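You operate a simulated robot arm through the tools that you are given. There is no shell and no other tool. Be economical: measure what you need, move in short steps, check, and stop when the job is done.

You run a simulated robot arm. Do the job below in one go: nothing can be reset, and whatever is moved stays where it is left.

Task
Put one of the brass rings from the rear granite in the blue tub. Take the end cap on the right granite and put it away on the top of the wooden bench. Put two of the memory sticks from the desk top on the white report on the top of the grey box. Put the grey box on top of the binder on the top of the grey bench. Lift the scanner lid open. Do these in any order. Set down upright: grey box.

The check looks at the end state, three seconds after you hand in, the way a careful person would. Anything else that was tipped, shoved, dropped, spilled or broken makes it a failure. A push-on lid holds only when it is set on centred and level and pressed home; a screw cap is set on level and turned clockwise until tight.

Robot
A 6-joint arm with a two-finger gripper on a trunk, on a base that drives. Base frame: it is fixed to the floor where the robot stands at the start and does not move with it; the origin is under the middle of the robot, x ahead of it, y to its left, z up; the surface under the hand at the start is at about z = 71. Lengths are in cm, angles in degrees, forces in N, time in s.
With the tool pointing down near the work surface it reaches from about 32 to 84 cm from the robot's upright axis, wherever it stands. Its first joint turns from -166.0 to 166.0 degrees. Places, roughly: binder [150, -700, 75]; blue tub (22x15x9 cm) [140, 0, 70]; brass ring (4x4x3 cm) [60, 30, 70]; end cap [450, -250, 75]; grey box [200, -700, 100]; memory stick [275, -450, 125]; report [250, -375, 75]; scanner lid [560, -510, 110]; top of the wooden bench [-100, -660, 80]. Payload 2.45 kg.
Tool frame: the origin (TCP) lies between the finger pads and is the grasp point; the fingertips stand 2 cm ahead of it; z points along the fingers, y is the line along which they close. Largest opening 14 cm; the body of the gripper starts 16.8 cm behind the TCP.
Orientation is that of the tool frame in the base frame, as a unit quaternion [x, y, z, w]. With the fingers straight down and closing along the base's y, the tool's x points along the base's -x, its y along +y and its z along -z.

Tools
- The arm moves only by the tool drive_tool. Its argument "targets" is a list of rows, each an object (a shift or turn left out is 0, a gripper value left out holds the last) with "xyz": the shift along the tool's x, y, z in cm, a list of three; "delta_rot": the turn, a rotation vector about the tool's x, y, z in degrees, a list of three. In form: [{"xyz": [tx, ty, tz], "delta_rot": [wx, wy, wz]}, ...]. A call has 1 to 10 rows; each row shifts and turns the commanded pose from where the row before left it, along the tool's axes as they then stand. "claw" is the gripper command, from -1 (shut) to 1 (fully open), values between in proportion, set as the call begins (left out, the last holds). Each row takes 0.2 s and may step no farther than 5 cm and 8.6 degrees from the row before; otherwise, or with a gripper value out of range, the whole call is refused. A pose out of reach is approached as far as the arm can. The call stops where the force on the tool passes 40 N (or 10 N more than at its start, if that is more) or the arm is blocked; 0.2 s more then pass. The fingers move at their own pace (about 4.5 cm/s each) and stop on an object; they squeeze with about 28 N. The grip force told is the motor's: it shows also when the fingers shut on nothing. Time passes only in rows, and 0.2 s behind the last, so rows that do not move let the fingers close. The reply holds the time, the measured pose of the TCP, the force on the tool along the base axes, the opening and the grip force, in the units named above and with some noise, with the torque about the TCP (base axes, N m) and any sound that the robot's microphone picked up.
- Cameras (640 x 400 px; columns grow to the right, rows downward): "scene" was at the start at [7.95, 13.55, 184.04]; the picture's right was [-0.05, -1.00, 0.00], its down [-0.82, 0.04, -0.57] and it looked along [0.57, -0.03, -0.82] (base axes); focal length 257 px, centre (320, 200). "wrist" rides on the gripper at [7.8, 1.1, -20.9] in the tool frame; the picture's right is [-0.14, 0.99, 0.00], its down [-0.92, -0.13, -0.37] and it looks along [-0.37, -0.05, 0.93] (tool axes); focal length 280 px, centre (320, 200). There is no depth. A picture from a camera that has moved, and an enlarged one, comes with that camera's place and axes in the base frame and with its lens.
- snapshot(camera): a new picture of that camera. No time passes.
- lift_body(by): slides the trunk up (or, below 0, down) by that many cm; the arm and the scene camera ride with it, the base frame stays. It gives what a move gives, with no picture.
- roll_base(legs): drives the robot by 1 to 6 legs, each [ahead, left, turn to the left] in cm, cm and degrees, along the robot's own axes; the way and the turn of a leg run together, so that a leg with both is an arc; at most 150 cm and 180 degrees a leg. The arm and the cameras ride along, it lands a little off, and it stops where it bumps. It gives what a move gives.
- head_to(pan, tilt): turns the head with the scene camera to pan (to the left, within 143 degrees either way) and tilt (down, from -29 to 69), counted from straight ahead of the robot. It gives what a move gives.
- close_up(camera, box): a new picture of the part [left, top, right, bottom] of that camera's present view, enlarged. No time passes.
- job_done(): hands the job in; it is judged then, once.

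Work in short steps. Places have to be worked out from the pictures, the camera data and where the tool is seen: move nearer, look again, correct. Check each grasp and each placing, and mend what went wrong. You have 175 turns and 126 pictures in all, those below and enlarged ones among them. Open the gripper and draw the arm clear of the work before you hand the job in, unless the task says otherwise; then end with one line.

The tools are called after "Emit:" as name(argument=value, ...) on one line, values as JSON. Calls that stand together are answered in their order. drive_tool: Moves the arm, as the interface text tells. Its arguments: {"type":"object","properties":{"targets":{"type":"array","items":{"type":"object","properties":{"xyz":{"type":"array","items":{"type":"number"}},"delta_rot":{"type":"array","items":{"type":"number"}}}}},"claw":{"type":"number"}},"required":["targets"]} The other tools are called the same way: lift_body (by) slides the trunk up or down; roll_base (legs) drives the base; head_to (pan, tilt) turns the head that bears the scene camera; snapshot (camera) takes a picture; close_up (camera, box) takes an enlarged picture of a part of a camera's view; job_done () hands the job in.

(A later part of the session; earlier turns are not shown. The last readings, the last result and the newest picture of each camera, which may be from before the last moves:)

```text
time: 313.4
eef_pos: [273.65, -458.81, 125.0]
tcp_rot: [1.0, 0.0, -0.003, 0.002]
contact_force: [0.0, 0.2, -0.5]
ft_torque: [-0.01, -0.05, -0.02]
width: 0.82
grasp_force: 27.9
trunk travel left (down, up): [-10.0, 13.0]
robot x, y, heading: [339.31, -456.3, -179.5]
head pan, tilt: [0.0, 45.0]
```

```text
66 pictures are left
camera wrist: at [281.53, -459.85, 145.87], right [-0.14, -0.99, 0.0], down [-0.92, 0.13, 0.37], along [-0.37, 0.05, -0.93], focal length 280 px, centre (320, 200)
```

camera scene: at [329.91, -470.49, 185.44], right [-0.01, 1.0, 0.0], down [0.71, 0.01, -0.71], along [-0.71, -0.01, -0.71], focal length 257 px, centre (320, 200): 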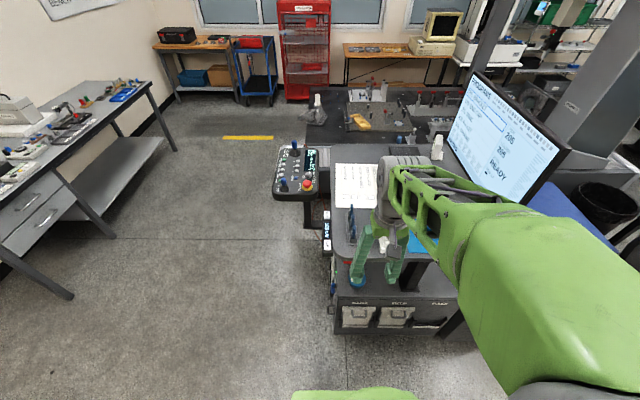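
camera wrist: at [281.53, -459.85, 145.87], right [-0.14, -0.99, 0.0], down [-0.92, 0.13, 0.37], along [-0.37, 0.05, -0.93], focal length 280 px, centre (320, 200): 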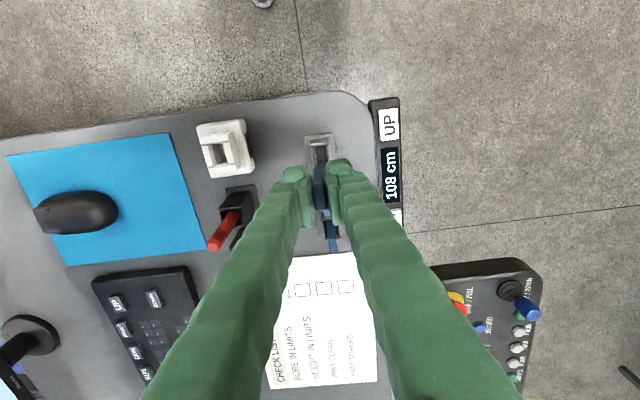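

Stick held (0.82 cm). I retract and strafe right to the cabinet with the report.

Emit:
drive_tool(targets=[{"xyz": [4.8, -0.6, 0]}, {"xyz": [4.8, -0.6, 0]}, {"xyz": [4.8, -0.6, 0]}, {"xyz": [4.8, -0.6, 0]}, {"xyz": [4, 0, 0]}])

Emit:
roll_base(legs=[[0, -82, 0]])

Emit:
snapshot(camera="scene")

Emit:
snapshot(camera="wrist")

```text
time: 314.6
eef_pos: [296.98, -456.46, 124.9]
tcp_rot: [1.0, 0.0, -0.004, 0.001]
contact_force: [0.0, -0.1, 0.3]
ft_torque: [-0.04, 0.05, 0.0]
width: 0.83
grasp_force: 28.3
trunk travel left (down, up): [-10.0, 13.0]
robot x, y, heading: [338.76, -456.34, -179.3]
head pan, tilt: [0.0, 45.0]
```

```text
time: 322.1
eef_pos: [296.33, -374.89, 124.82]
tcp_rot: [1.0, -0.003, -0.002, 0.002]
contact_force: [0.8, 0.2, -0.3]
ft_torque: [0.0, -0.01, 0.03]
width: 0.82
grasp_force: 28.0
trunk travel left (down, up): [-10.0, 13.0]
robot x, y, heading: [338.69, -374.96, -179.7]
head pan, tilt: [0.0, 45.0]
```

```text
65 pictures are left
camera scene: at [329.32, -389.14, 185.45], right [0.0, 1.0, 0.0], down [0.71, 0.0, -0.71], along [-0.71, 0.0, -0.71], focal length 257 px, centre (320, 200)
```

scene: 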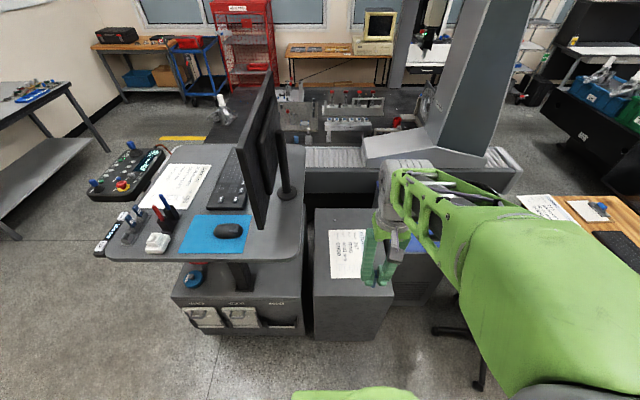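

```text
64 pictures are left
camera wrist: at [304.19, -375.93, 145.77], right [-0.15, -0.99, 0.0], down [-0.92, 0.14, 0.37], along [-0.37, 0.05, -0.93], focal length 280 px, centre (320, 200)
```

wrist: 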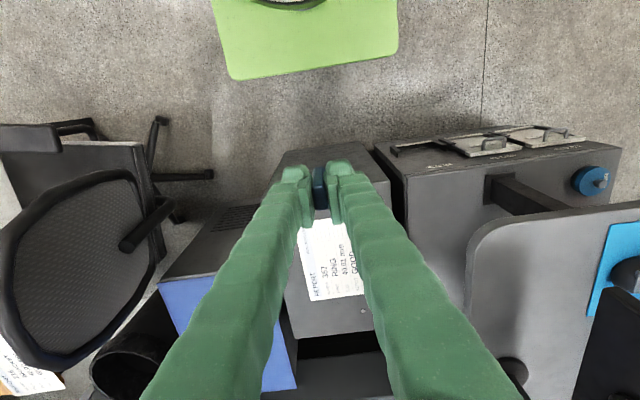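

Report centre ≈(255.5,-374) on the cabinet top (z≈73). I move the base 20 cm closer and bring the hand above the report.

Emit:
roll_base(legs=[[20, 0, 0]])

Emit:
drive_tool(targets=[{"xyz": [-4.5, 0, 2]}, {"xyz": [-4.5, 0, 2]}, {"xyz": [-4, 0.3, 3]}, {"xyz": [0, 0, 4.5]}, {"xyz": [0, 0, 4.5]}, {"xyz": [0, 0, 4.5]}])

Emit:
snapshot(camera="wrist")

```text
time: 323.8
eef_pos: [276.17, -374.91, 124.81]
tcp_rot: [1.0, -0.004, -0.003, 0.002]
contact_force: [0.5, -0.5, -0.5]
ft_torque: [0.02, -0.09, -0.02]
width: 0.82
grasp_force: 27.7
trunk travel left (down, up): [-10.0, 13.0]
robot x, y, heading: [318.56, -375.11, -179.7]
head pan, tilt: [0.0, 45.0]
```

```text
time: 325.1
eef_pos: [263.02, -375.11, 104.36]
tcp_rot: [1.0, -0.003, -0.002, 0.002]
contact_force: [-0.7, -0.3, -0.7]
ft_torque: [0.0, -0.03, -0.04]
width: 0.81
grasp_force: 27.6
trunk travel left (down, up): [-10.0, 13.0]
robot x, y, heading: [318.4, -374.91, -179.5]
head pan, tilt: [0.0, 45.0]
```

```text
63 pictures are left
camera wrist: at [270.88, -376.28, 125.32], right [-0.14, -0.99, 0.0], down [-0.92, 0.14, 0.37], along [-0.37, 0.05, -0.93], focal length 280 px, centre (320, 200)
```

wrist: 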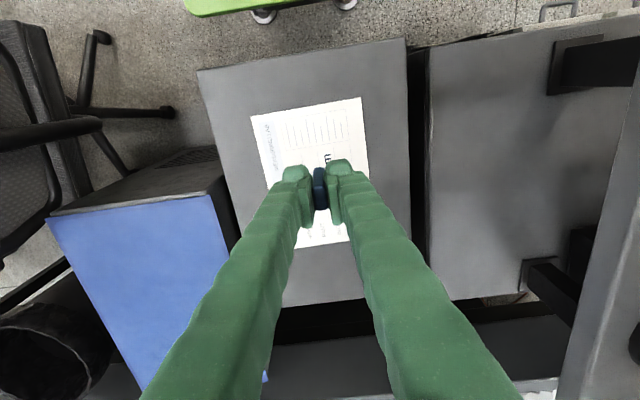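

Report spans x 239–268, y -384…-363. To lay the stick down gently I tilt the tool ~60° forward at this safe height first.

Emit:
drive_tool(targets=[{"xyz": [-3, 1.2, 0]}, {"xyz": [-3, 1.2, 0]}, {"delta_rot": [0, -8.5, 0]}, {"delta_rot": [0, -8.5, 0]}, {"delta_rot": [0, -8.5, 0]}, {"delta_rot": [0, -8.5, 0]}, {"delta_rot": [0, -8.5, 0]}, {"delta_rot": [0, -8.5, 0]}, {"delta_rot": [0, -8.5, 0]}, {}])

Emit:
snapshot(camera="wrist")

Emit:
snapshot(camera="scene")

```text
time: 327.4
eef_pos: [254.55, -377.4, 103.79]
tcp_rot: [0.868, -0.004, -0.497, -0.001]
contact_force: [0.5, -0.1, 0.0]
ft_torque: [-0.01, 0.03, 0.01]
width: 0.79
grasp_force: 27.8
out of reach, approached as far as the arm can: row 5, 8, 9
trunk travel left (down, up): [-10.0, 13.0]
robot x, y, heading: [318.76, -375.47, -179.8]
head pan, tilt: [0.0, 45.0]
```

```text
62 pictures are left
camera wrist: at [276.48, -378.64, 107.67], right [-0.08, -0.99, 0.12], down [-0.14, 0.13, 0.98], along [-0.99, 0.06, -0.15], focal length 280 px, centre (320, 200)
```

wrist: 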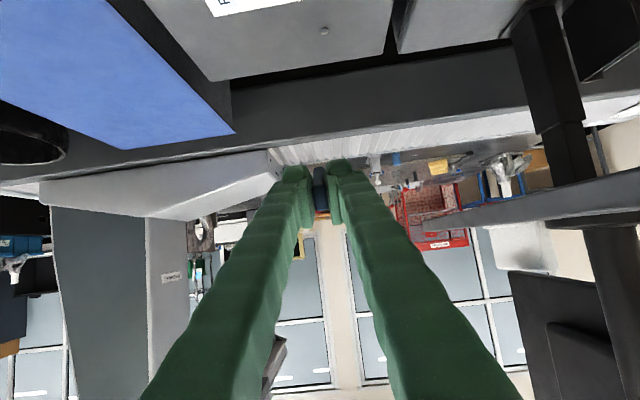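

```text
61 pictures are left
camera scene: at [309.2, -389.22, 185.45], right [0.0, 1.0, 0.0], down [0.71, 0.0, -0.71], along [-0.71, 0.0, -0.71], focal length 257 px, centre (320, 200)
```

scene: 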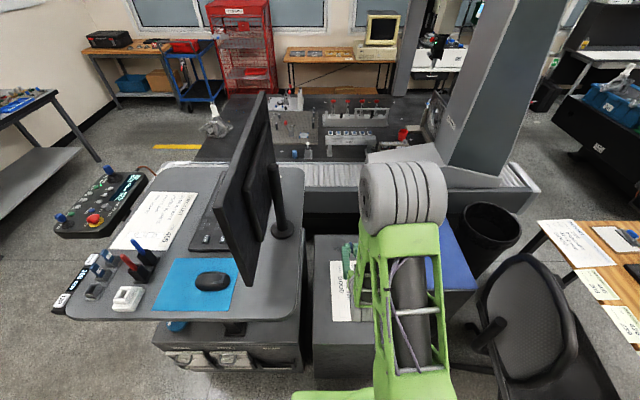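

Tilt works (60°). Now lower straight down (tool x .862, z .507 per cm) toward the report.

Emit:
drive_tool(targets=[{"xyz": [3.88, 0, 2.28]}, {"xyz": [3.88, 0, 2.28]}, {"xyz": [3.88, 0, 2.28]}, {"xyz": [3.88, 0, 2.28]}, {"xyz": [1.72, 0, 1.01]}, {"xyz": [0.86, 0, 0.5]}])

Emit:
close_up(camera="scene", box=[290, 220, 450, 340])

```text
time: 328.8
eef_pos: [254.36, -377.39, 82.79]
tcp_rot: [0.867, -0.003, -0.499, 0.0]
contact_force: [-0.1, 0.6, -0.7]
ft_torque: [-0.03, -0.03, -0.01]
width: 0.79
grasp_force: 28.4
trunk travel left (down, up): [-10.0, 13.0]
robot x, y, heading: [318.68, -375.06, -179.9]
head pan, tilt: [0.0, 45.0]
```

```text
3.33 times, centred on (370, 280) of scene
camera zoom: at [309.21, -389.22, 185.45], right [0.0, 1.0, 0.0], down [0.71, 0.0, -0.71], along [-0.71, 0.0, -0.71], focal length 855 px, centre (153, -67)
```

zoom: 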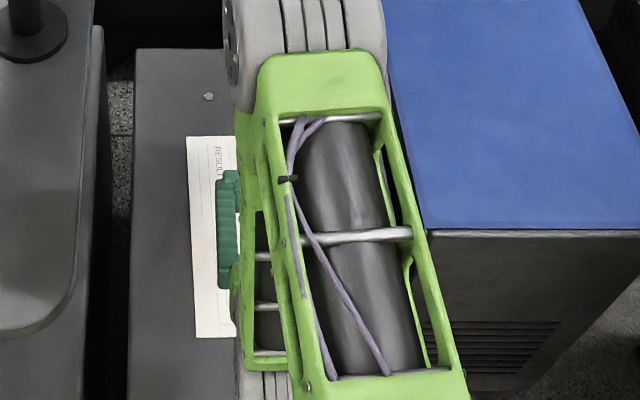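

Continue down in small steps until touch.

Emit:
drive_tool(targets=[{"xyz": [1.29, 0, 0.76]}, {"xyz": [1.29, 0, 0.76]}, {"xyz": [0.86, 0, 0.5]}, {"xyz": [0.43, 0, 0.25]}, {"xyz": [0.43, 0, 0.25]}, {"xyz": [0.43, 0, 0.25]}, {"xyz": [0.43, 0, 0.25]}])

```text
time: 330.4
eef_pos: [254.38, -377.52, 76.75]
tcp_rot: [0.867, -0.003, -0.499, 0.0]
contact_force: [0.8, -0.4, -0.4]
ft_torque: [0.02, 0.01, 0.0]
width: 0.82
grasp_force: 28.3
trunk travel left (down, up): [-10.0, 13.0]
robot x, y, heading: [318.67, -374.9, -179.9]
head pan, tilt: [0.0, 45.0]
```

Emit:
drive_tool(targets=[{"xyz": [0.43, 0, 0.25]}, {"xyz": [0.43, 0, 0.25]}, {"xyz": [0.43, 0, 0.25]}, {"xyz": [0.43, 0, 0.25]}, {"xyz": [0.43, 0, 0.25]}, {"xyz": [0.43, 0, 0.25]}])

```text
time: 331.8
eef_pos: [254.44, -377.56, 74.05]
tcp_rot: [0.867, -0.003, -0.499, 0.0]
contact_force: [0.6, 0.4, -0.1]
ft_torque: [-0.02, -0.01, -0.04]
width: 0.8
grasp_force: 27.7
trunk travel left (down, up): [-10.0, 13.0]
robot x, y, heading: [318.78, -374.98, -179.8]
head pan, tilt: [0.0, 45.0]
```

No contact yet; I check with a wrist picture for the remaining gap.

Emit:
snapshot(camera="wrist")

```text
59 pictures are left
camera wrist: at [276.38, -378.76, 77.78], right [-0.08, -0.99, 0.12], down [-0.14, 0.13, 0.98], along [-0.99, 0.06, -0.15], focal length 280 px, centre (320, 200)
```

wrist: 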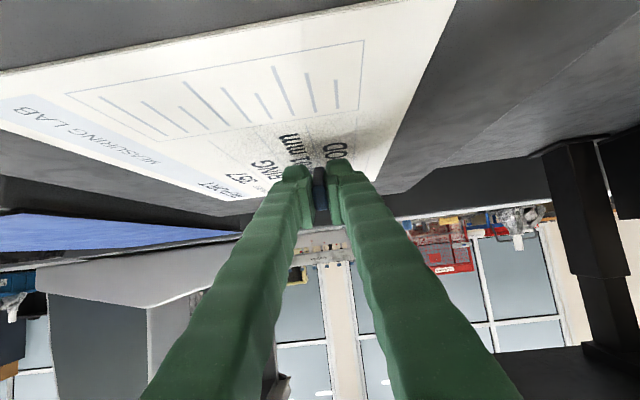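

Surface looks to be about z≈70.5; nearly there. Continue in 0.4 cm steps.

Emit:
drive_tool(targets=[{"xyz": [0.35, 0, 0.2]}, {"xyz": [0.35, 0, 0.2]}, {"xyz": [0.35, 0, 0.2]}, {"xyz": [0.35, 0, 0.2]}])

```text
time: 332.8
eef_pos: [254.36, -377.56, 72.49]
tcp_rot: [0.865, -0.003, -0.502, 0.0]
contact_force: [8.2, -0.7, 31.7]
ft_torque: [0.03, 0.7, -0.04]
width: 0.83
grasp_force: 28.1
trunk travel left (down, up): [-10.0, 13.0]
robot x, y, heading: [318.47, -374.97, -179.9]
head pan, tilt: [0.0, 45.0]
```

Touching the report. I relieve slightly, open a little, and rise straight up.

Emit:
drive_tool(targets=[{"xyz": [-0.3, 0, -0.18]}])

Emit:
drive_tool(targets=[{}, {}, {}], claw=-0.6)

Emit:
drive_tool(targets=[{"xyz": [-1.72, 0, -1.01]}, {"xyz": [-3.88, 0, -2.28]}, {"xyz": [-3.88, 0, -2.28]}, {"xyz": [-3.88, 0, -2.28]}, {"xyz": [-3.88, 0, -2.28]}, {"xyz": [-3.88, 0, -2.28]}, {"xyz": [-3.88, 0, -2.28]}])

Emit:
drive_tool(targets=[{"delta_rot": [0, 8.5, 0]}, {"delta_rot": [0, 8.5, 0]}, {"delta_rot": [0, 8.5, 0]}, {"delta_rot": [0, 8.5, 0]}, {"delta_rot": [0, 8.5, 0]}, {"delta_rot": [0, 8.5, 0]}, {"delta_rot": [0, 8.5, 0]}, {}])

Emit:
snapshot(camera="wrist")

```text
time: 333.1
eef_pos: [254.47, -377.45, 72.6]
tcp_rot: [0.867, -0.004, -0.498, -0.001]
contact_force: [-4.6, -1.0, 10.5]
ft_torque: [0.03, 0.43, 0.04]
width: 0.81
grasp_force: 28.1
trunk travel left (down, up): [-10.0, 13.0]
robot x, y, heading: [318.18, -375.25, -180.0]
head pan, tilt: [0.0, 45.0]
```

```text
time: 333.9
eef_pos: [254.49, -377.36, 72.61]
tcp_rot: [0.867, -0.004, -0.498, -0.001]
contact_force: [1.2, -1.1, 6.5]
ft_torque: [0.06, 0.0, 0.0]
width: 2.55
grasp_force: 0.0
trunk travel left (down, up): [-10.0, 13.0]
robot x, y, heading: [318.49, -374.69, -179.9]
head pan, tilt: [0.0, 45.0]
```

```text
time: 335.6
eef_pos: [254.71, -377.47, 101.71]
tcp_rot: [0.867, -0.005, -0.498, -0.001]
contact_force: [0.7, 0.0, -0.2]
ft_torque: [0.01, 0.03, 0.02]
width: 2.82
grasp_force: 0.1
trunk travel left (down, up): [-10.0, 13.0]
robot x, y, heading: [318.74, -374.91, -179.8]
head pan, tilt: [0.0, 45.0]
```

```text
time: 337.4
eef_pos: [254.62, -376.99, 101.65]
tcp_rot: [1.0, -0.004, -0.003, 0.002]
contact_force: [-1.0, -0.4, 0.2]
ft_torque: [0.01, 0.0, 0.03]
width: 2.79
grasp_force: 0.1
out of reach, approached as far as the arm can: row 4
trunk travel left (down, up): [-10.0, 13.0]
robot x, y, heading: [318.46, -375.32, -179.8]
head pan, tilt: [0.0, 45.0]
```

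```text
58 pictures are left
camera wrist: at [262.49, -378.1, 122.57], right [-0.14, -0.99, 0.0], down [-0.92, 0.14, 0.37], along [-0.37, 0.05, -0.93], focal length 280 px, centre (320, 200)
```

wrist: 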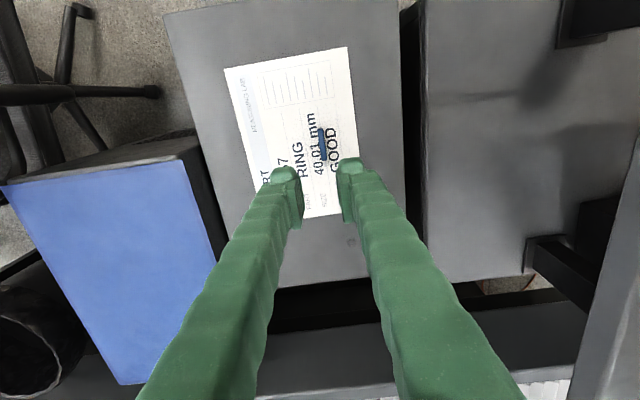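

Stick one lies flat on the report. Now fetch the second: raise, retract, back off, and strafe left to the rack.

Emit:
drive_tool(targets=[{"xyz": [0, 0, -5]}, {"xyz": [4, 0, -3]}, {"xyz": [4, 0, -3]}, {"xyz": [3, 0, -4]}, {"xyz": [4.8, 0, -1]}, {"xyz": [4.8, 0, -1]}, {"xyz": [1, 0, -4]}, {"xyz": [0, 0, -2]}])

Emit:
roll_base(legs=[[-20, 0, 0], [0, 82, 0]])

```text
time: 339.1
eef_pos: [276.42, -376.99, 124.51]
tcp_rot: [1.0, -0.003, -0.002, 0.002]
contact_force: [-0.5, 0.6, 0.3]
ft_torque: [0.01, 0.02, -0.03]
width: 2.82
grasp_force: 0.1
trunk travel left (down, up): [-10.0, 13.0]
robot x, y, heading: [318.88, -374.97, -179.9]
head pan, tilt: [0.0, 45.0]
```

```text
time: 348.0
eef_pos: [296.66, -459.99, 124.39]
tcp_rot: [1.0, -0.002, -0.002, 0.002]
contact_force: [-0.6, 0.4, 0.4]
ft_torque: [0.01, 0.0, -0.01]
width: 2.79
grasp_force: 0.1
trunk travel left (down, up): [-10.0, 13.0]
robot x, y, heading: [338.95, -457.77, -179.6]
head pan, tilt: [0.0, 45.0]
```

Move above stick two (268.6,-459.0) and verify.

Emit:
drive_tool(targets=[{"xyz": [-4.7, -0.1, 0]}, {"xyz": [-4.7, -0.1, 0]}, {"xyz": [-4.7, -0.2, 0]}, {"xyz": [-4.7, -0.2, 0]}, {"xyz": [-4.7, -0.2, 0]}, {"xyz": [-4.5, -0.2, 0]}], claw=-0.35)

Emit:
close_up(camera="wrist", box=[240, 100, 400, 250])

```text
time: 349.4
eef_pos: [268.51, -459.09, 124.52]
tcp_rot: [1.0, -0.002, -0.002, 0.002]
contact_force: [0.1, 0.0, 0.3]
ft_torque: [-0.03, -0.06, -0.02]
width: 4.56
grasp_force: 0.1
trunk travel left (down, up): [-10.0, 13.0]
robot x, y, heading: [338.8, -457.99, -179.6]
head pan, tilt: [0.0, 45.0]
```

```text
2.67 times, centred on (320, 175) of wrist
camera zoom: at [276.28, -460.09, 145.49], right [-0.14, -0.99, 0.0], down [-0.92, 0.13, 0.37], along [-0.37, 0.05, -0.93], focal length 748 px, centre (320, 267)
```

zoom: 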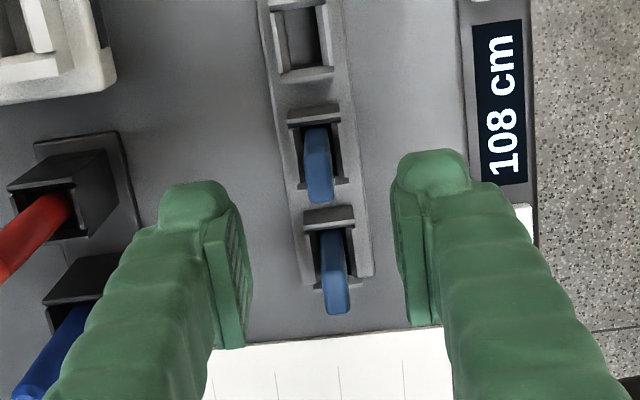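

Aligned. Descend, grip, and lift.

Emit:
drive_tool(targets=[{"xyz": [-0.2, 0, 4]}, {"xyz": [0, 0, 3]}, {"xyz": [0, 0, 2.4]}])

Emit:
drive_tool(targets=[{}, {}, {}, {}], claw=-1)

Emit:
drive_tool(targets=[{"xyz": [0, 0, -2]}, {"xyz": [0, 0, -4]}, {"xyz": [0, 0, -4]}, {"xyz": [4.7, 0, 0]}, {"xyz": [4.7, 0, 0]}, {"xyz": [4.7, 0, 0]}, {"xyz": [4.7, 0, 0]}, {"xyz": [4.7, 0, 0]}, {"xyz": [4.7, 0, 0]}])

Emit:
snapshot(camera="wrist")

```text
time: 350.2
eef_pos: [268.25, -459.11, 115.31]
tcp_rot: [1.0, -0.001, -0.003, 0.001]
contact_force: [-0.4, 0.3, 0.7]
ft_torque: [-0.02, 0.01, -0.01]
width: 4.54
grasp_force: 0.0
trunk travel left (down, up): [-10.0, 13.0]
robot x, y, heading: [338.57, -458.38, -179.5]
head pan, tilt: [0.0, 45.0]
```

```text
time: 351.2
eef_pos: [268.44, -458.98, 115.4]
tcp_rot: [1.0, -0.002, -0.003, 0.001]
contact_force: [-0.3, 0.6, -0.3]
ft_torque: [0.02, -0.01, 0.01]
width: 0.83
grasp_force: 27.7
trunk travel left (down, up): [-10.0, 13.0]
robot x, y, heading: [338.85, -457.58, -179.5]
head pan, tilt: [0.0, 45.0]
```

```text
time: 353.2
eef_pos: [296.71, -459.05, 125.17]
tcp_rot: [1.0, -0.002, -0.004, 0.001]
contact_force: [0.1, 0.8, -0.7]
ft_torque: [0.03, 0.09, 0.04]
width: 0.8
grasp_force: 28.2
trunk travel left (down, up): [-10.0, 13.0]
robot x, y, heading: [338.61, -457.95, -179.7]
head pan, tilt: [0.0, 45.0]
```

```text
56 pictures are left
camera wrist: at [304.7, -460.14, 146.08], right [-0.14, -0.99, 0.0], down [-0.92, 0.13, 0.37], along [-0.37, 0.05, -0.93], focal length 280 px, centre (320, 200)
```

wrist: 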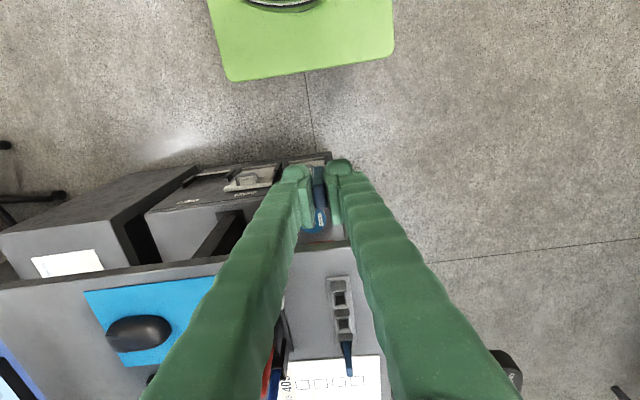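

Stick two held. Strafe right 90 to land at y≈-368 and move in 20.

Emit:
roll_base(legs=[[0, -90, 0], [20, 0, 0]])

Emit:
drive_tool(targets=[{"xyz": [-4.5, 0, 2]}, {"xyz": [-4.5, 0, 2]}, {"xyz": [-4, 0, 3]}, {"xyz": [-3, 0, 3.9]}, {"xyz": [-3, 0, 3.9]}, {"xyz": [0, 0, 4.5]}])

Emit:
snapshot(camera="wrist")

```text
time: 362.6
eef_pos: [275.84, -370.38, 125.13]
tcp_rot: [1.0, 0.002, -0.001, 0.001]
contact_force: [0.2, -0.7, -1.4]
ft_torque: [0.05, -0.04, 0.01]
width: 0.8
grasp_force: 27.8
trunk travel left (down, up): [-10.0, 13.0]
robot x, y, heading: [317.7, -368.91, -178.9]
head pan, tilt: [0.0, 45.0]
```

```text
time: 364.0
eef_pos: [256.63, -370.62, 105.74]
tcp_rot: [1.0, 0.003, -0.002, 0.002]
contact_force: [-0.3, 0.4, -1.3]
ft_torque: [0.01, -0.01, 0.01]
width: 0.78
grasp_force: 28.3
trunk travel left (down, up): [-10.0, 13.0]
robot x, y, heading: [317.76, -368.98, -179.1]
head pan, tilt: [0.0, 45.0]
```

```text
55 pictures are left
camera wrist: at [264.44, -371.66, 126.72], right [-0.13, -0.99, 0.0], down [-0.92, 0.12, 0.37], along [-0.37, 0.05, -0.93], focal length 280 px, centre (320, 200)
```

wrist: 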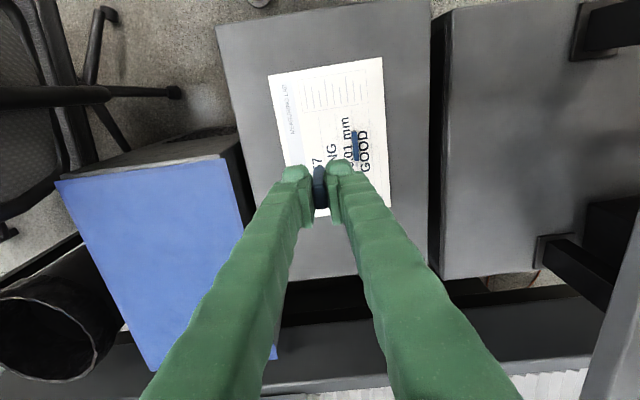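

Space beside stick one is free. Shift 1 cm, tilt 60°, lower.

Emit:
drive_tool(targets=[{"xyz": [-0.5, -1, 0]}, {"delta_rot": [0, -8.5, 0]}, {"delta_rot": [0, -8.5, 0]}, {"delta_rot": [0, -8.5, 0]}, {"delta_rot": [0, -8.5, 0]}, {"delta_rot": [0, -8.5, 0]}, {"delta_rot": [0, -8.5, 0]}, {"delta_rot": [0, -8.5, 0]}, {}])

Emit:
drive_tool(targets=[{"xyz": [3.88, 0, 2.28]}, {"xyz": [3.88, 0, 2.28]}, {"xyz": [3.88, 0, 2.28]}, {"xyz": [3.88, 0, 2.28]}, {"xyz": [3.88, 0, 2.28]}, {"xyz": [3.88, 0, 2.28]}, {}])

```text
time: 366.0
eef_pos: [253.39, -369.71, 105.29]
tcp_rot: [0.867, 0.002, -0.498, 0.003]
contact_force: [-0.1, 0.5, -0.8]
ft_torque: [-0.02, 0.05, 0.01]
width: 0.79
grasp_force: 28.7
out of reach, approached as far as the arm can: row 7, 8
trunk travel left (down, up): [-10.0, 13.0]
robot x, y, heading: [317.54, -368.58, -179.2]
head pan, tilt: [0.0, 45.0]
```

```text
time: 367.6
eef_pos: [253.31, -369.75, 78.42]
tcp_rot: [0.867, 0.001, -0.498, 0.003]
contact_force: [-0.2, -0.2, -0.2]
ft_torque: [0.0, 0.02, -0.03]
width: 0.79
grasp_force: 27.7
trunk travel left (down, up): [-10.0, 13.0]
robot x, y, heading: [318.24, -369.25, -179.0]
head pan, tilt: [0.0, 45.0]
```

Lower the last ~5 cm with fine final steps (contact expected near z≈73).

Emit:
drive_tool(targets=[{"xyz": [1.72, 0, 1.01]}, {"xyz": [1.72, 0, 1.01]}, {"xyz": [0.43, 0, 0.25]}, {"xyz": [0.35, 0, 0.2]}, {"xyz": [0.35, 0, 0.2]}, {"xyz": [0.35, 0, 0.2]}])

```text
time: 369.0
eef_pos: [253.29, -369.59, 72.89]
tcp_rot: [0.866, 0.002, -0.5, 0.003]
contact_force: [4.9, 0.6, 17.8]
ft_torque: [0.03, 0.81, -0.04]
width: 0.88
grasp_force: 27.7
trunk travel left (down, up): [-10.0, 13.0]
robot x, y, heading: [317.41, -368.65, -179.1]
head pan, tilt: [0.0, 45.0]
```

Contact. Release and rise as before.

Emit:
drive_tool(targets=[{"xyz": [-0.25, 0, -0.15]}])

Emit:
drive_tool(targets=[{}, {}, {}], claw=-0.6)

Emit:
drive_tool(targets=[{"xyz": [-1.72, 0, -1.01]}, {"xyz": [-3.88, 0, -2.28]}, {"xyz": [-3.88, 0, -2.28]}, {"xyz": [-3.88, 0, -2.28]}, {"xyz": [-3.88, 0, -2.28]}, {"xyz": [-3.88, 0, -2.28]}, {"xyz": [-3.88, 0, -2.28]}])

Emit:
drive_tool(targets=[{"delta_rot": [0, 8.5, 0]}, {"delta_rot": [0, 8.5, 0]}, {"delta_rot": [0, 8.5, 0]}, {"delta_rot": [0, 8.5, 0]}, {"delta_rot": [0, 8.5, 0]}, {"delta_rot": [0, 8.5, 0]}, {"delta_rot": [0, 8.5, 0]}, {"xyz": [3, 0, -3]}, {"xyz": [3, 0, -3]}])

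Emit:
snapshot(camera="wrist")

```text
time: 369.4
eef_pos: [253.44, -369.66, 72.99]
tcp_rot: [0.867, 0.002, -0.498, 0.003]
contact_force: [-1.8, -0.1, 4.0]
ft_torque: [0.02, 0.28, -0.02]
width: 0.79
grasp_force: 28.3
trunk travel left (down, up): [-10.0, 13.0]
robot x, y, heading: [317.8, -369.0, -179.1]
head pan, tilt: [0.0, 45.0]
```

```text
time: 370.2
eef_pos: [253.27, -369.74, 73.07]
tcp_rot: [0.867, 0.002, -0.498, 0.003]
contact_force: [-0.6, 0.1, -0.2]
ft_torque: [-0.02, 0.0, 0.02]
width: 2.81
grasp_force: 0.1
trunk travel left (down, up): [-10.0, 13.0]
robot x, y, heading: [318.01, -368.93, -179.1]
head pan, tilt: [0.0, 45.0]
```

```text
time: 371.8
eef_pos: [253.68, -369.64, 102.03]
tcp_rot: [0.867, 0.002, -0.498, 0.002]
contact_force: [0.4, 0.1, 0.3]
ft_torque: [0.01, -0.01, -0.01]
width: 2.83
grasp_force: 0.1
trunk travel left (down, up): [-10.0, 13.0]
robot x, y, heading: [318.14, -369.12, -179.0]
head pan, tilt: [0.0, 45.0]
```

```text
time: 373.8
eef_pos: [259.74, -369.39, 107.88]
tcp_rot: [1.0, 0.003, -0.003, 0.001]
contact_force: [-0.5, 0.1, 0.7]
ft_torque: [-0.03, 0.04, 0.0]
width: 2.83
grasp_force: 0.0
trunk travel left (down, up): [-10.0, 13.0]
robot x, y, heading: [318.01, -368.99, -178.9]
head pan, tilt: [0.0, 45.0]
```

```text
54 pictures are left
camera wrist: at [267.46, -370.52, 128.88], right [-0.13, -0.99, 0.0], down [-0.92, 0.12, 0.37], along [-0.37, 0.05, -0.93], focal length 280 px, centre (320, 200)
```

wrist: 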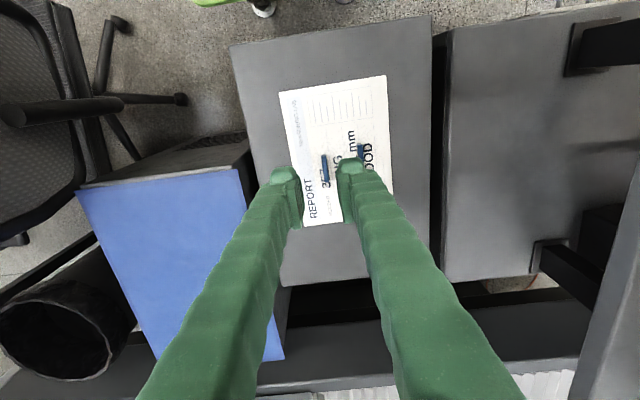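

Both sticks lie on the report. Next the scanner lid: retract, return to the aisle, go to y≈-530 and turn to face +x.

Emit:
drive_tool(targets=[{"xyz": [3, 0, -4]}, {"xyz": [3, 0, -4]}, {"xyz": [3, 0, -4]}, {"xyz": [4, 0, -3]}, {"xyz": [3.5, 0, -2]}])

Emit:
roll_base(legs=[[-30, 0, 0], [0, 120, 0], [0, 42, 0], [0, 0, 178.9]])

Emit:
head_to(pan=0, tilt=25)

Emit:
snapshot(camera="scene")

```text
time: 375.0
eef_pos: [276.15, -369.31, 124.8]
tcp_rot: [1.0, 0.003, -0.003, 0.002]
contact_force: [0.4, 0.1, 0.3]
ft_torque: [-0.04, 0.05, 0.02]
width: 2.81
grasp_force: 0.1
trunk travel left (down, up): [-10.0, 13.0]
robot x, y, heading: [318.14, -368.83, -179.1]
head pan, tilt: [0.0, 45.0]
```

```text
time: 398.7
eef_pos: [391.51, -531.84, 124.71]
tcp_rot: [0.002, 1.0, 0.001, 0.002]
contact_force: [-1.4, -0.2, 0.6]
ft_torque: [0.04, -0.01, 0.02]
width: 2.78
grasp_force: 0.1
trunk travel left (down, up): [-10.0, 13.0]
robot x, y, heading: [349.44, -531.94, 0.3]
head pan, tilt: [0.0, 45.0]
```

```text
time: 399.6
eef_pos: [391.49, -532.0, 124.7]
tcp_rot: [0.001, 1.0, 0.002, 0.002]
contact_force: [-0.3, 0.1, 0.4]
ft_torque: [0.0, 0.01, 0.03]
width: 2.8
grasp_force: 0.1
trunk travel left (down, up): [-10.0, 13.0]
robot x, y, heading: [349.67, -532.11, 0.1]
head pan, tilt: [0.0, 25.0]
```

```text
53 pictures are left
camera scene: at [359.56, -517.99, 188.5], right [0.01, -1.0, 0.0], down [-0.42, 0.0, -0.91], along [0.91, 0.01, -0.42], focal length 257 px, centre (320, 200)
```

scene: 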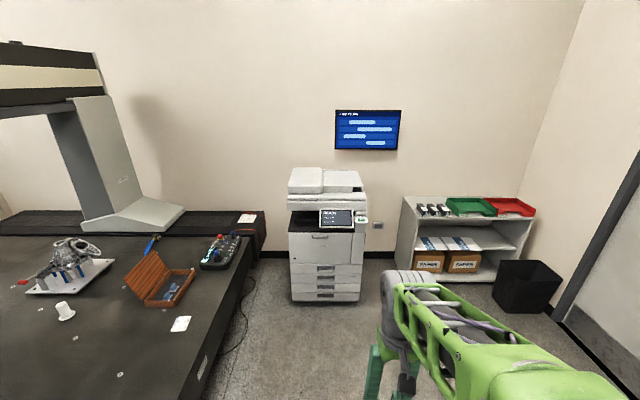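

The copier/scanner front is at x≈542, y≈-490…-550. I drive up closer and look.

Emit:
roll_base(legs=[[105, 12, 0]])

Emit:
head_to(pan=0, tilt=40)

Emit:
snapshot(camera="scene")

Emit:
snapshot(camera="wrist")

```text
time: 405.0
eef_pos: [496.19, -519.64, 124.76]
tcp_rot: [0.004, 1.0, 0.002, 0.003]
contact_force: [0.5, -1.2, 0.1]
ft_torque: [0.01, 0.05, 0.03]
width: 2.78
grasp_force: 0.0
trunk travel left (down, up): [-10.0, 13.0]
robot x, y, heading: [454.28, -519.41, 0.2]
head pan, tilt: [0.0, 25.0]
```

```text
time: 405.7
eef_pos: [496.03, -519.7, 124.7]
tcp_rot: [0.004, 1.0, 0.002, 0.003]
contact_force: [0.2, 0.2, -0.1]
ft_torque: [0.0, 0.01, 0.01]
width: 2.8
grasp_force: 0.1
trunk travel left (down, up): [-10.0, 13.0]
robot x, y, heading: [454.09, -519.32, 0.0]
head pan, tilt: [0.0, 40.0]
```

```text
52 pictures are left
camera scene: at [463.47, -505.62, 186.18], right [0.0, -1.0, 0.0], down [-0.64, 0.0, -0.77], along [0.77, 0.0, -0.64], focal length 257 px, centre (320, 200)
```

scene: 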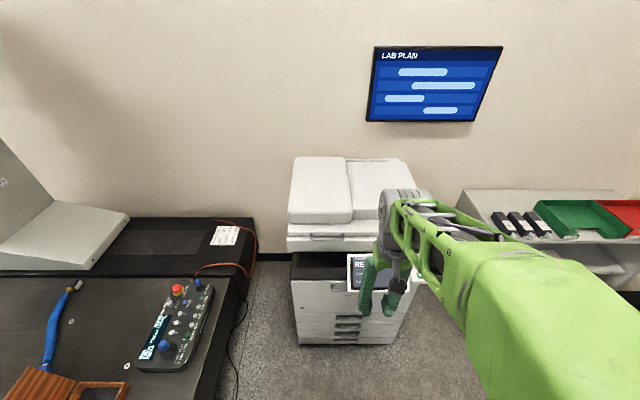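

```text
51 pictures are left
camera wrist: at [488.1, -518.67, 145.65], right [0.15, 0.99, 0.0], down [0.92, -0.14, 0.37], along [0.37, -0.05, -0.93], focal length 280 px, centre (320, 200)
```

wrist: 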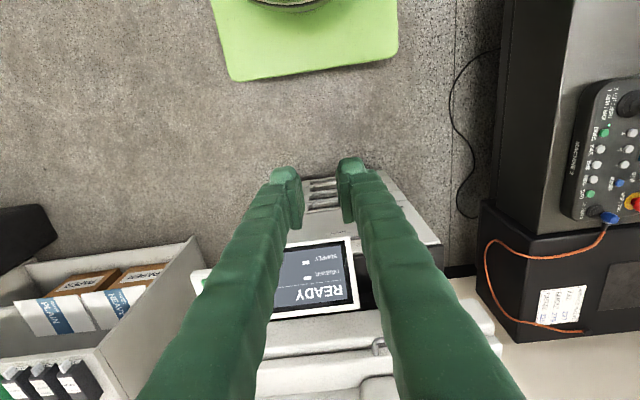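

Emit:
close_up(camera="scene", box=[270, 140, 440, 300])

Emit:
close_up(camera="wrist", box=[180, 220, 520, 400])

```text
2.50 times, centred on (355, 220) of scene
camera zoom: at [463.47, -505.62, 186.18], right [0.0, -1.0, 0.0], down [-0.64, 0.0, -0.77], along [0.77, 0.0, -0.64], focal length 642 px, centre (232, 150)
```

zoom: 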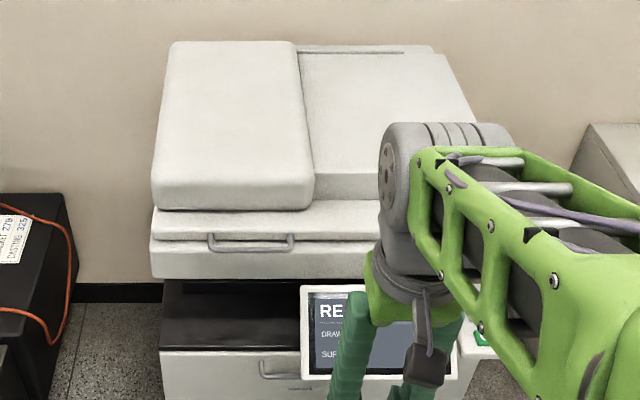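

```text
1.88 times, centred on (350, 310) of wrist
camera zoom: at [488.1, -518.67, 145.65], right [0.15, 0.99, 0.0], down [0.92, -0.14, 0.37], along [0.37, -0.05, -0.93], focal length 528 px, centre (264, -7)
```

zoom: 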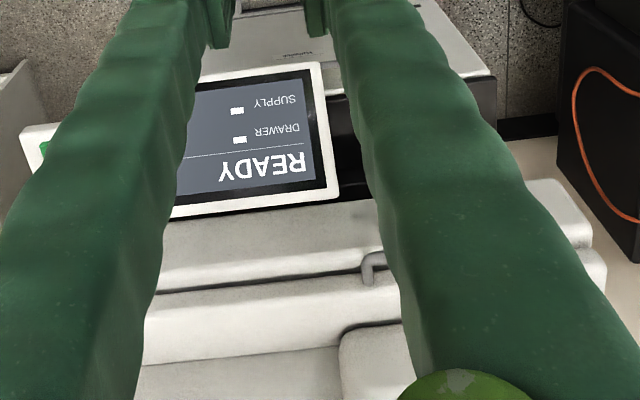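

The lid has a U-handle at its front edge: bar along y from about (536,-515) to (536,-501), z≈105. Plan: tool horizontal, fingers above and below the bar, then follow the arc. First I move out in front and pitch the tool.

Emit:
drive_tool(targets=[{"xyz": [-3.8, 2.6, 1]}, {"xyz": [-3.8, 2.6, 1]}, {"xyz": [-3.8, 2.6, 1]}, {"xyz": [-3.8, 2.6, 1]}, {"xyz": [-2, 2.3, 2]}], claw=-0.4)

Emit:
drive_tool(targets=[{"delta_rot": [0, -8.5, 0]}, {"delta_rot": [0, -8.5, 0]}, {"delta_rot": [0, -8.5, 0]}, {"delta_rot": [0, -8.5, 0]}, {"delta_rot": [0, -8.5, 0]}, {"delta_rot": [0, -8.5, 0]}, {"delta_rot": [0, -8.5, 0]}, {"delta_rot": [0, -8.5, 0]}, {"delta_rot": [0, -8.5, 0]}, {"delta_rot": [0, -8.5, 0]}])

Emit:
snapshot(camera="wrist")

```text
time: 406.9
eef_pos: [513.51, -507.05, 118.77]
tcp_rot: [0.005, 1.0, 0.001, 0.003]
contact_force: [-0.1, 0.4, -0.2]
ft_torque: [-0.05, 0.04, 0.0]
width: 4.21
grasp_force: 0.0
trunk travel left (down, up): [-10.0, 13.0]
robot x, y, heading: [454.18, -519.54, 0.1]
head pan, tilt: [0.0, 40.0]
```

```text
time: 409.1
eef_pos: [518.58, -502.83, 125.37]
tcp_rot: [-0.002, 0.741, -0.016, 0.671]
contact_force: [0.4, 0.6, 0.1]
ft_torque: [0.01, -0.06, -0.02]
width: 4.23
grasp_force: 0.0
out of reach, approached as far as the arm can: row 7, 8, 9, 10
trunk travel left (down, up): [-10.0, 13.0]
robot x, y, heading: [454.23, -519.37, 0.3]
head pan, tilt: [0.0, 40.0]
```

```text
48 pictures are left
camera wrist: at [496.98, -501.63, 119.69], right [0.03, 0.99, 0.11], down [-0.28, -0.1, 0.96], along [0.96, -0.06, 0.27], focal length 280 px, centre (320, 200)
```

wrist: 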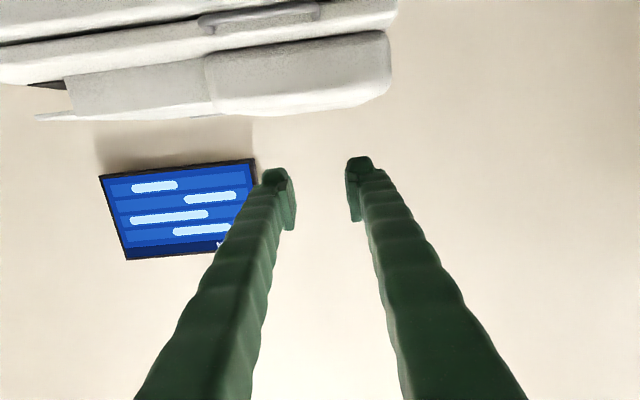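

Nearly horizontal (84°) but the arm is cramped. I back the base 15 cm, then roll the tool 90° so the fingers close vertically.

Emit:
roll_base(legs=[[-15, 0, 0]])

Emit:
drive_tool(targets=[{"xyz": [0, 0, 3], "delta_rot": [0, 0, 8.5]}, {"xyz": [0, 0, 3], "delta_rot": [0, 0, 8.5]}, {"xyz": [0, 0, 3], "delta_rot": [0, 0, 8.5]}, {"delta_rot": [0, 0, 8.5]}, {"delta_rot": [0, 0, 8.5]}, {"delta_rot": [0, 0, 8.5]}, {"delta_rot": [0, 0, 8.5]}, {"delta_rot": [0, 0, 8.5]}, {"delta_rot": [0, 0, 8.5]}, {"delta_rot": [0, 0, 8.5]}])

Emit:
snapshot(camera="wrist")

```text
time: 410.5
eef_pos: [503.64, -502.96, 125.36]
tcp_rot: [-0.003, 0.741, -0.015, 0.671]
contact_force: [-0.8, 0.4, 0.8]
ft_torque: [-0.03, 0.0, -0.02]
width: 4.16
grasp_force: 0.1
trunk travel left (down, up): [-10.0, 13.0]
robot x, y, heading: [439.46, -519.25, 0.1]
head pan, tilt: [0.0, 40.0]
```

```text
time: 412.7
eef_pos: [518.98, -486.75, 161.62]
tcp_rot: [0.511, 0.566, 0.408, 0.502]
contact_force: [-0.1, 0.5, 0.3]
ft_torque: [-0.01, -0.03, 0.0]
width: 4.21
grasp_force: 0.0
out of reach, approached as far as the arm can: row 1, 2, 3, 4, 5, 6, 7, 8, 9, 10
trunk travel left (down, up): [-10.0, 13.0]
robot x, y, heading: [439.5, -519.76, -0.2]
head pan, tilt: [0.0, 40.0]
```

```text
47 pictures are left
camera wrist: at [498.69, -477.91, 164.85], right [0.16, 0.01, 0.99], down [-0.41, -0.91, 0.08], along [0.9, -0.42, -0.15], focal length 280 px, centre (320, 200)
```

wrist: 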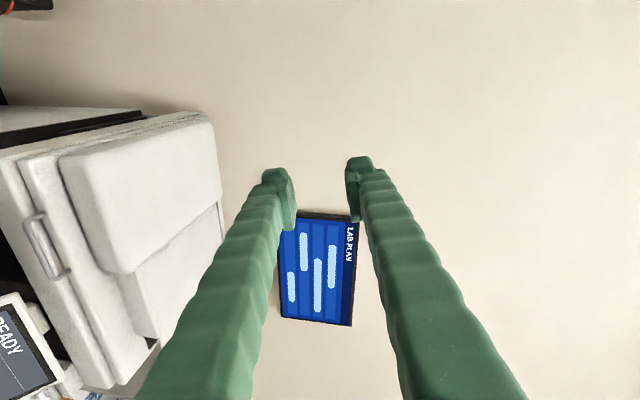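

The fully horizontal pose isn't reachable here. 60° pitch was fine earlier, so I pitch down 25° (about tool x now) and see where the arm lands.

Emit:
drive_tool(targets=[{"delta_rot": [8.5, 0, 0]}, {"delta_rot": [8.5, 0, 0]}, {"delta_rot": [8.5, 0, 0]}, {}, {}])

```text
time: 413.9
eef_pos: [519.01, -486.94, 161.44]
tcp_rot: [0.606, 0.635, 0.286, 0.384]
contact_force: [0.2, -0.5, -0.2]
ft_torque: [-0.02, -0.02, -0.02]
width: 4.18
grasp_force: 0.1
trunk travel left (down, up): [-10.0, 13.0]
robot x, y, heading: [439.65, -519.3, 0.1]
head pan, tilt: [0.0, 40.0]
```

The pose is reachable; it only drifted upward. I level the roll/yaw and then descend toward the handle at (512,-508,125).

Emit:
drive_tool(targets=[{"delta_rot": [0, 0, 8.5]}, {"delta_rot": [0, 5.9, -2.7]}, {}])

Emit:
drive_tool(targets=[{"xyz": [-2.1, -3.4, 1.36]}, {"xyz": [-2.1, -3.4, 1.36]}, {"xyz": [-2.1, -3.4, 1.36]}, {"xyz": [-2.1, -3.4, 1.36]}, {"xyz": [-2.1, -3.4, 1.36]}, {"xyz": [-2.1, -3.4, 1.36]}, {"xyz": [-2.1, -3.4, 1.36]}, {}])

Emit:
snapshot(camera="wrist")

```text
time: 414.7
eef_pos: [519.12, -486.65, 161.46]
tcp_rot: [0.62, 0.622, 0.338, 0.339]
contact_force: [-0.6, 0.0, -0.1]
ft_torque: [-0.04, -0.01, -0.05]
width: 4.2
grasp_force: 0.0
trunk travel left (down, up): [-10.0, 13.0]
robot x, y, heading: [439.32, -519.53, 0.3]
head pan, tilt: [0.0, 40.0]
```

```text
time: 416.5
eef_pos: [514.37, -501.62, 137.37]
tcp_rot: [0.622, 0.624, 0.334, 0.335]
contact_force: [-0.8, 0.9, -0.2]
ft_torque: [-0.02, -0.01, -0.03]
width: 4.2
grasp_force: 0.1
out of reach, approached as far as the arm can: row 7
trunk travel left (down, up): [-10.0, 13.0]
robot x, y, heading: [439.53, -519.2, -0.2]
head pan, tilt: [0.0, 40.0]
```

```text
46 pictures are left
camera wrist: at [497.39, -493.86, 149.73], right [0.55, -0.13, 0.83], down [-0.37, -0.92, 0.1], along [0.75, -0.36, -0.55], focal length 280 px, centre (320, 200)
```

wrist: 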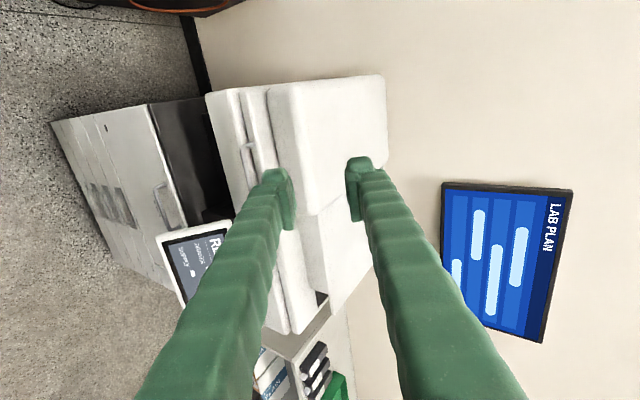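

That pitch is at the arm's limit here. Alternative: grip the bar from above, fingers straight down and closing along x (one finger in the handle gap). I rotate the tool to vertical.

Emit:
drive_tool(targets=[{"delta_rot": [8, 0, 0]}, {"delta_rot": [8, 0, 0]}, {"delta_rot": [8, 0, 0]}, {"delta_rot": [8, 0, 0]}, {"delta_rot": [8, 0, 0]}, {"delta_rot": [8, 0, 0]}, {"delta_rot": [8.4, 0, 0]}, {}])

Emit:
snapshot(camera="wrist")

```text
time: 418.3
eef_pos: [514.1, -501.79, 137.58]
tcp_rot: [0.707, 0.707, 0.007, 0.009]
contact_force: [0.2, 0.1, 1.1]
ft_torque: [0.01, -0.11, 0.02]
width: 4.18
grasp_force: 0.0
trunk travel left (down, up): [-10.0, 13.0]
robot x, y, heading: [439.68, -519.5, 0.1]
head pan, tilt: [0.0, 40.0]
```

```text
45 pictures are left
camera wrist: at [514.52, -494.0, 158.38], right [0.99, -0.14, 0.02], down [-0.14, -0.92, 0.37], along [-0.03, -0.37, -0.93], focal length 280 px, centre (320, 200)
```

wrist: 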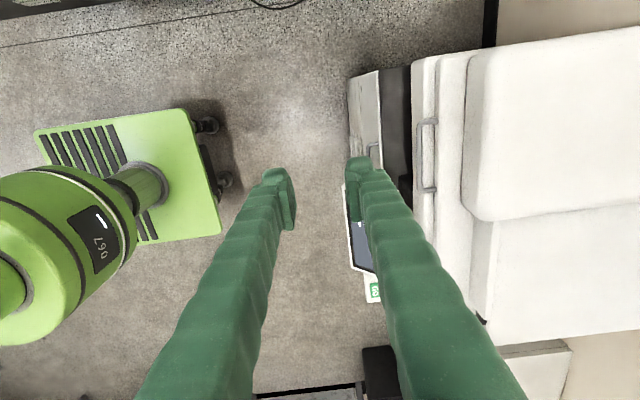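

Emit:
close_up(camera="wrist", box=[380, 70, 520, 240])

```text
2.35 times, centred on (450, 155) of wrist
camera zoom: at [514.52, -494.0, 158.38], right [0.99, -0.14, 0.02], down [-0.14, -0.92, 0.37], along [-0.03, -0.37, -0.93], focal length 660 px, centre (14, 306)
```

zoom: 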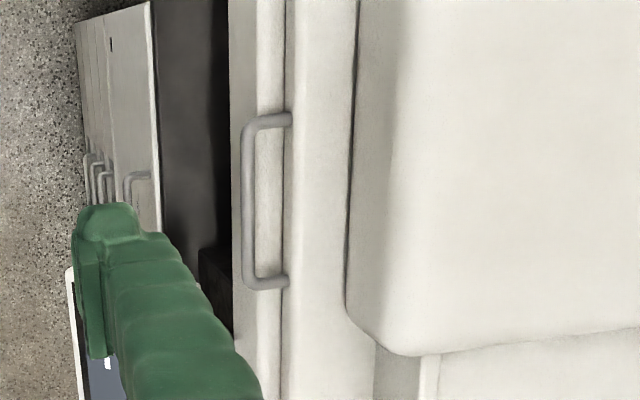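

The handle is a U: bar at (≈533.3, y -503…-515), ~2.5 cm gap to the lid. I narrow the fingers to ~2.3 cm and move above the bar for a closer look.

Emit:
drive_tool(targets=[{"xyz": [-1.4, 3.5, 2]}, {"xyz": [-1.4, 3.5, 2.5]}, {"xyz": [-1.4, 3.5, 3]}, {"xyz": [-1.4, 3.5, 3]}, {"xyz": [-1.4, 3.5, 3]}, {"xyz": [0, 1.7, 3]}, {}], claw=-0.67)

Emit:
snapshot(camera="wrist")

Emit:
close_up(camera="wrist", box=[260, 130, 400, 260])

```text
time: 419.9
eef_pos: [522.81, -508.66, 120.74]
tcp_rot: [0.706, 0.708, 0.005, 0.005]
contact_force: [-0.3, 0.0, 0.4]
ft_torque: [-0.02, 0.0, -0.01]
width: 2.31
grasp_force: 0.0
out of reach, approached as far as the arm can: row 1, 2, 3, 4, 5, 6
trunk travel left (down, up): [-10.0, 13.0]
robot x, y, heading: [439.28, -519.65, 0.2]
head pan, tilt: [0.0, 40.0]
```

```text
43 pictures are left
camera wrist: at [523.51, -500.84, 141.7], right [0.99, -0.14, 0.01], down [-0.13, -0.92, 0.37], along [-0.04, -0.37, -0.93], focal length 280 px, centre (320, 200)
```

wrist: 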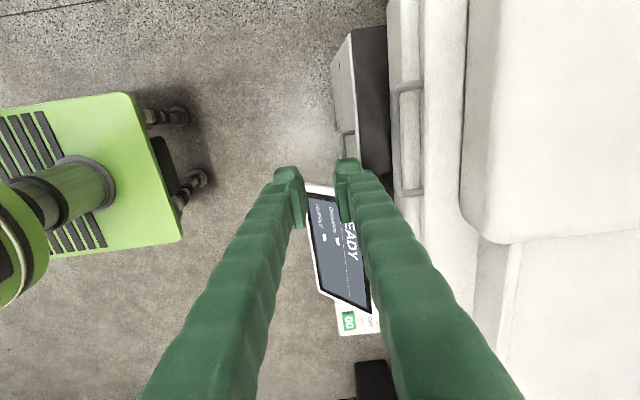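

```text
3.08 times, centred on (330, 195) of wrist
camera zoom: at [523.51, -500.84, 141.7], right [0.99, -0.14, 0.01], down [-0.13, -0.92, 0.37], along [-0.04, -0.37, -0.93], focal length 863 px, centre (289, 215)
```

zoom: 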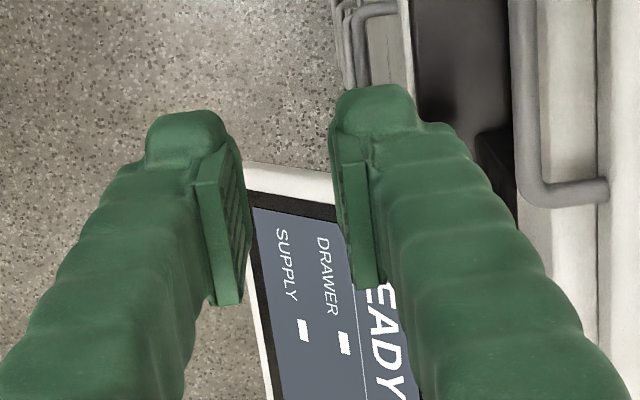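

Reach limit; the base must come closer. I retract the hand, then drive 38 cm ahead.

Emit:
drive_tool(targets=[{"xyz": [0, -4.8, 0]}, {"xyz": [0, -4.8, 0]}, {"xyz": [0, -4.8, 0]}, {"xyz": [0, -4.8, 0]}, {"xyz": [0, -4.8, 0]}, {"xyz": [0, -4.8, 0]}, {"xyz": [0, -4, 0]}])

Emit:
roll_base(legs=[[36, 0, 0]])

Emit:
snapshot(camera="wrist")

```text
time: 421.5
eef_pos: [522.33, -508.49, 120.89]
tcp_rot: [0.707, 0.707, 0.003, 0.004]
contact_force: [0.1, 0.8, -0.4]
ft_torque: [0.04, 0.03, -0.01]
width: 2.35
grasp_force: 0.2
out of reach, approached as far as the arm can: row 1, 2, 3, 4, 5, 6, 7
trunk travel left (down, up): [-10.0, 13.0]
robot x, y, heading: [439.6, -519.56, 0.2]
head pan, tilt: [0.0, 40.0]
```

```text
time: 423.8
eef_pos: [558.08, -508.94, 120.95]
tcp_rot: [0.708, 0.706, 0.003, 0.004]
contact_force: [0.1, -0.5, 0.0]
ft_torque: [-0.03, 0.05, -0.03]
width: 2.33
grasp_force: 0.1
trunk travel left (down, up): [-10.0, 13.0]
robot x, y, heading: [475.06, -519.48, -0.3]
head pan, tilt: [0.0, 40.0]
```

```text
41 pictures are left
camera wrist: at [559.03, -501.14, 141.87], right [0.99, -0.14, 0.01], down [-0.13, -0.92, 0.37], along [-0.04, -0.37, -0.93], focal length 280 px, centre (320, 200)
```

wrist: 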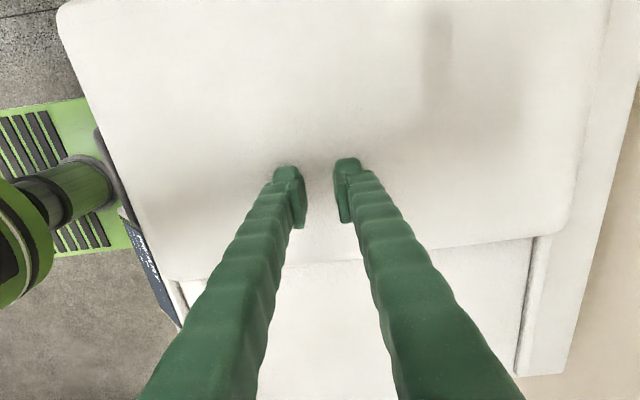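

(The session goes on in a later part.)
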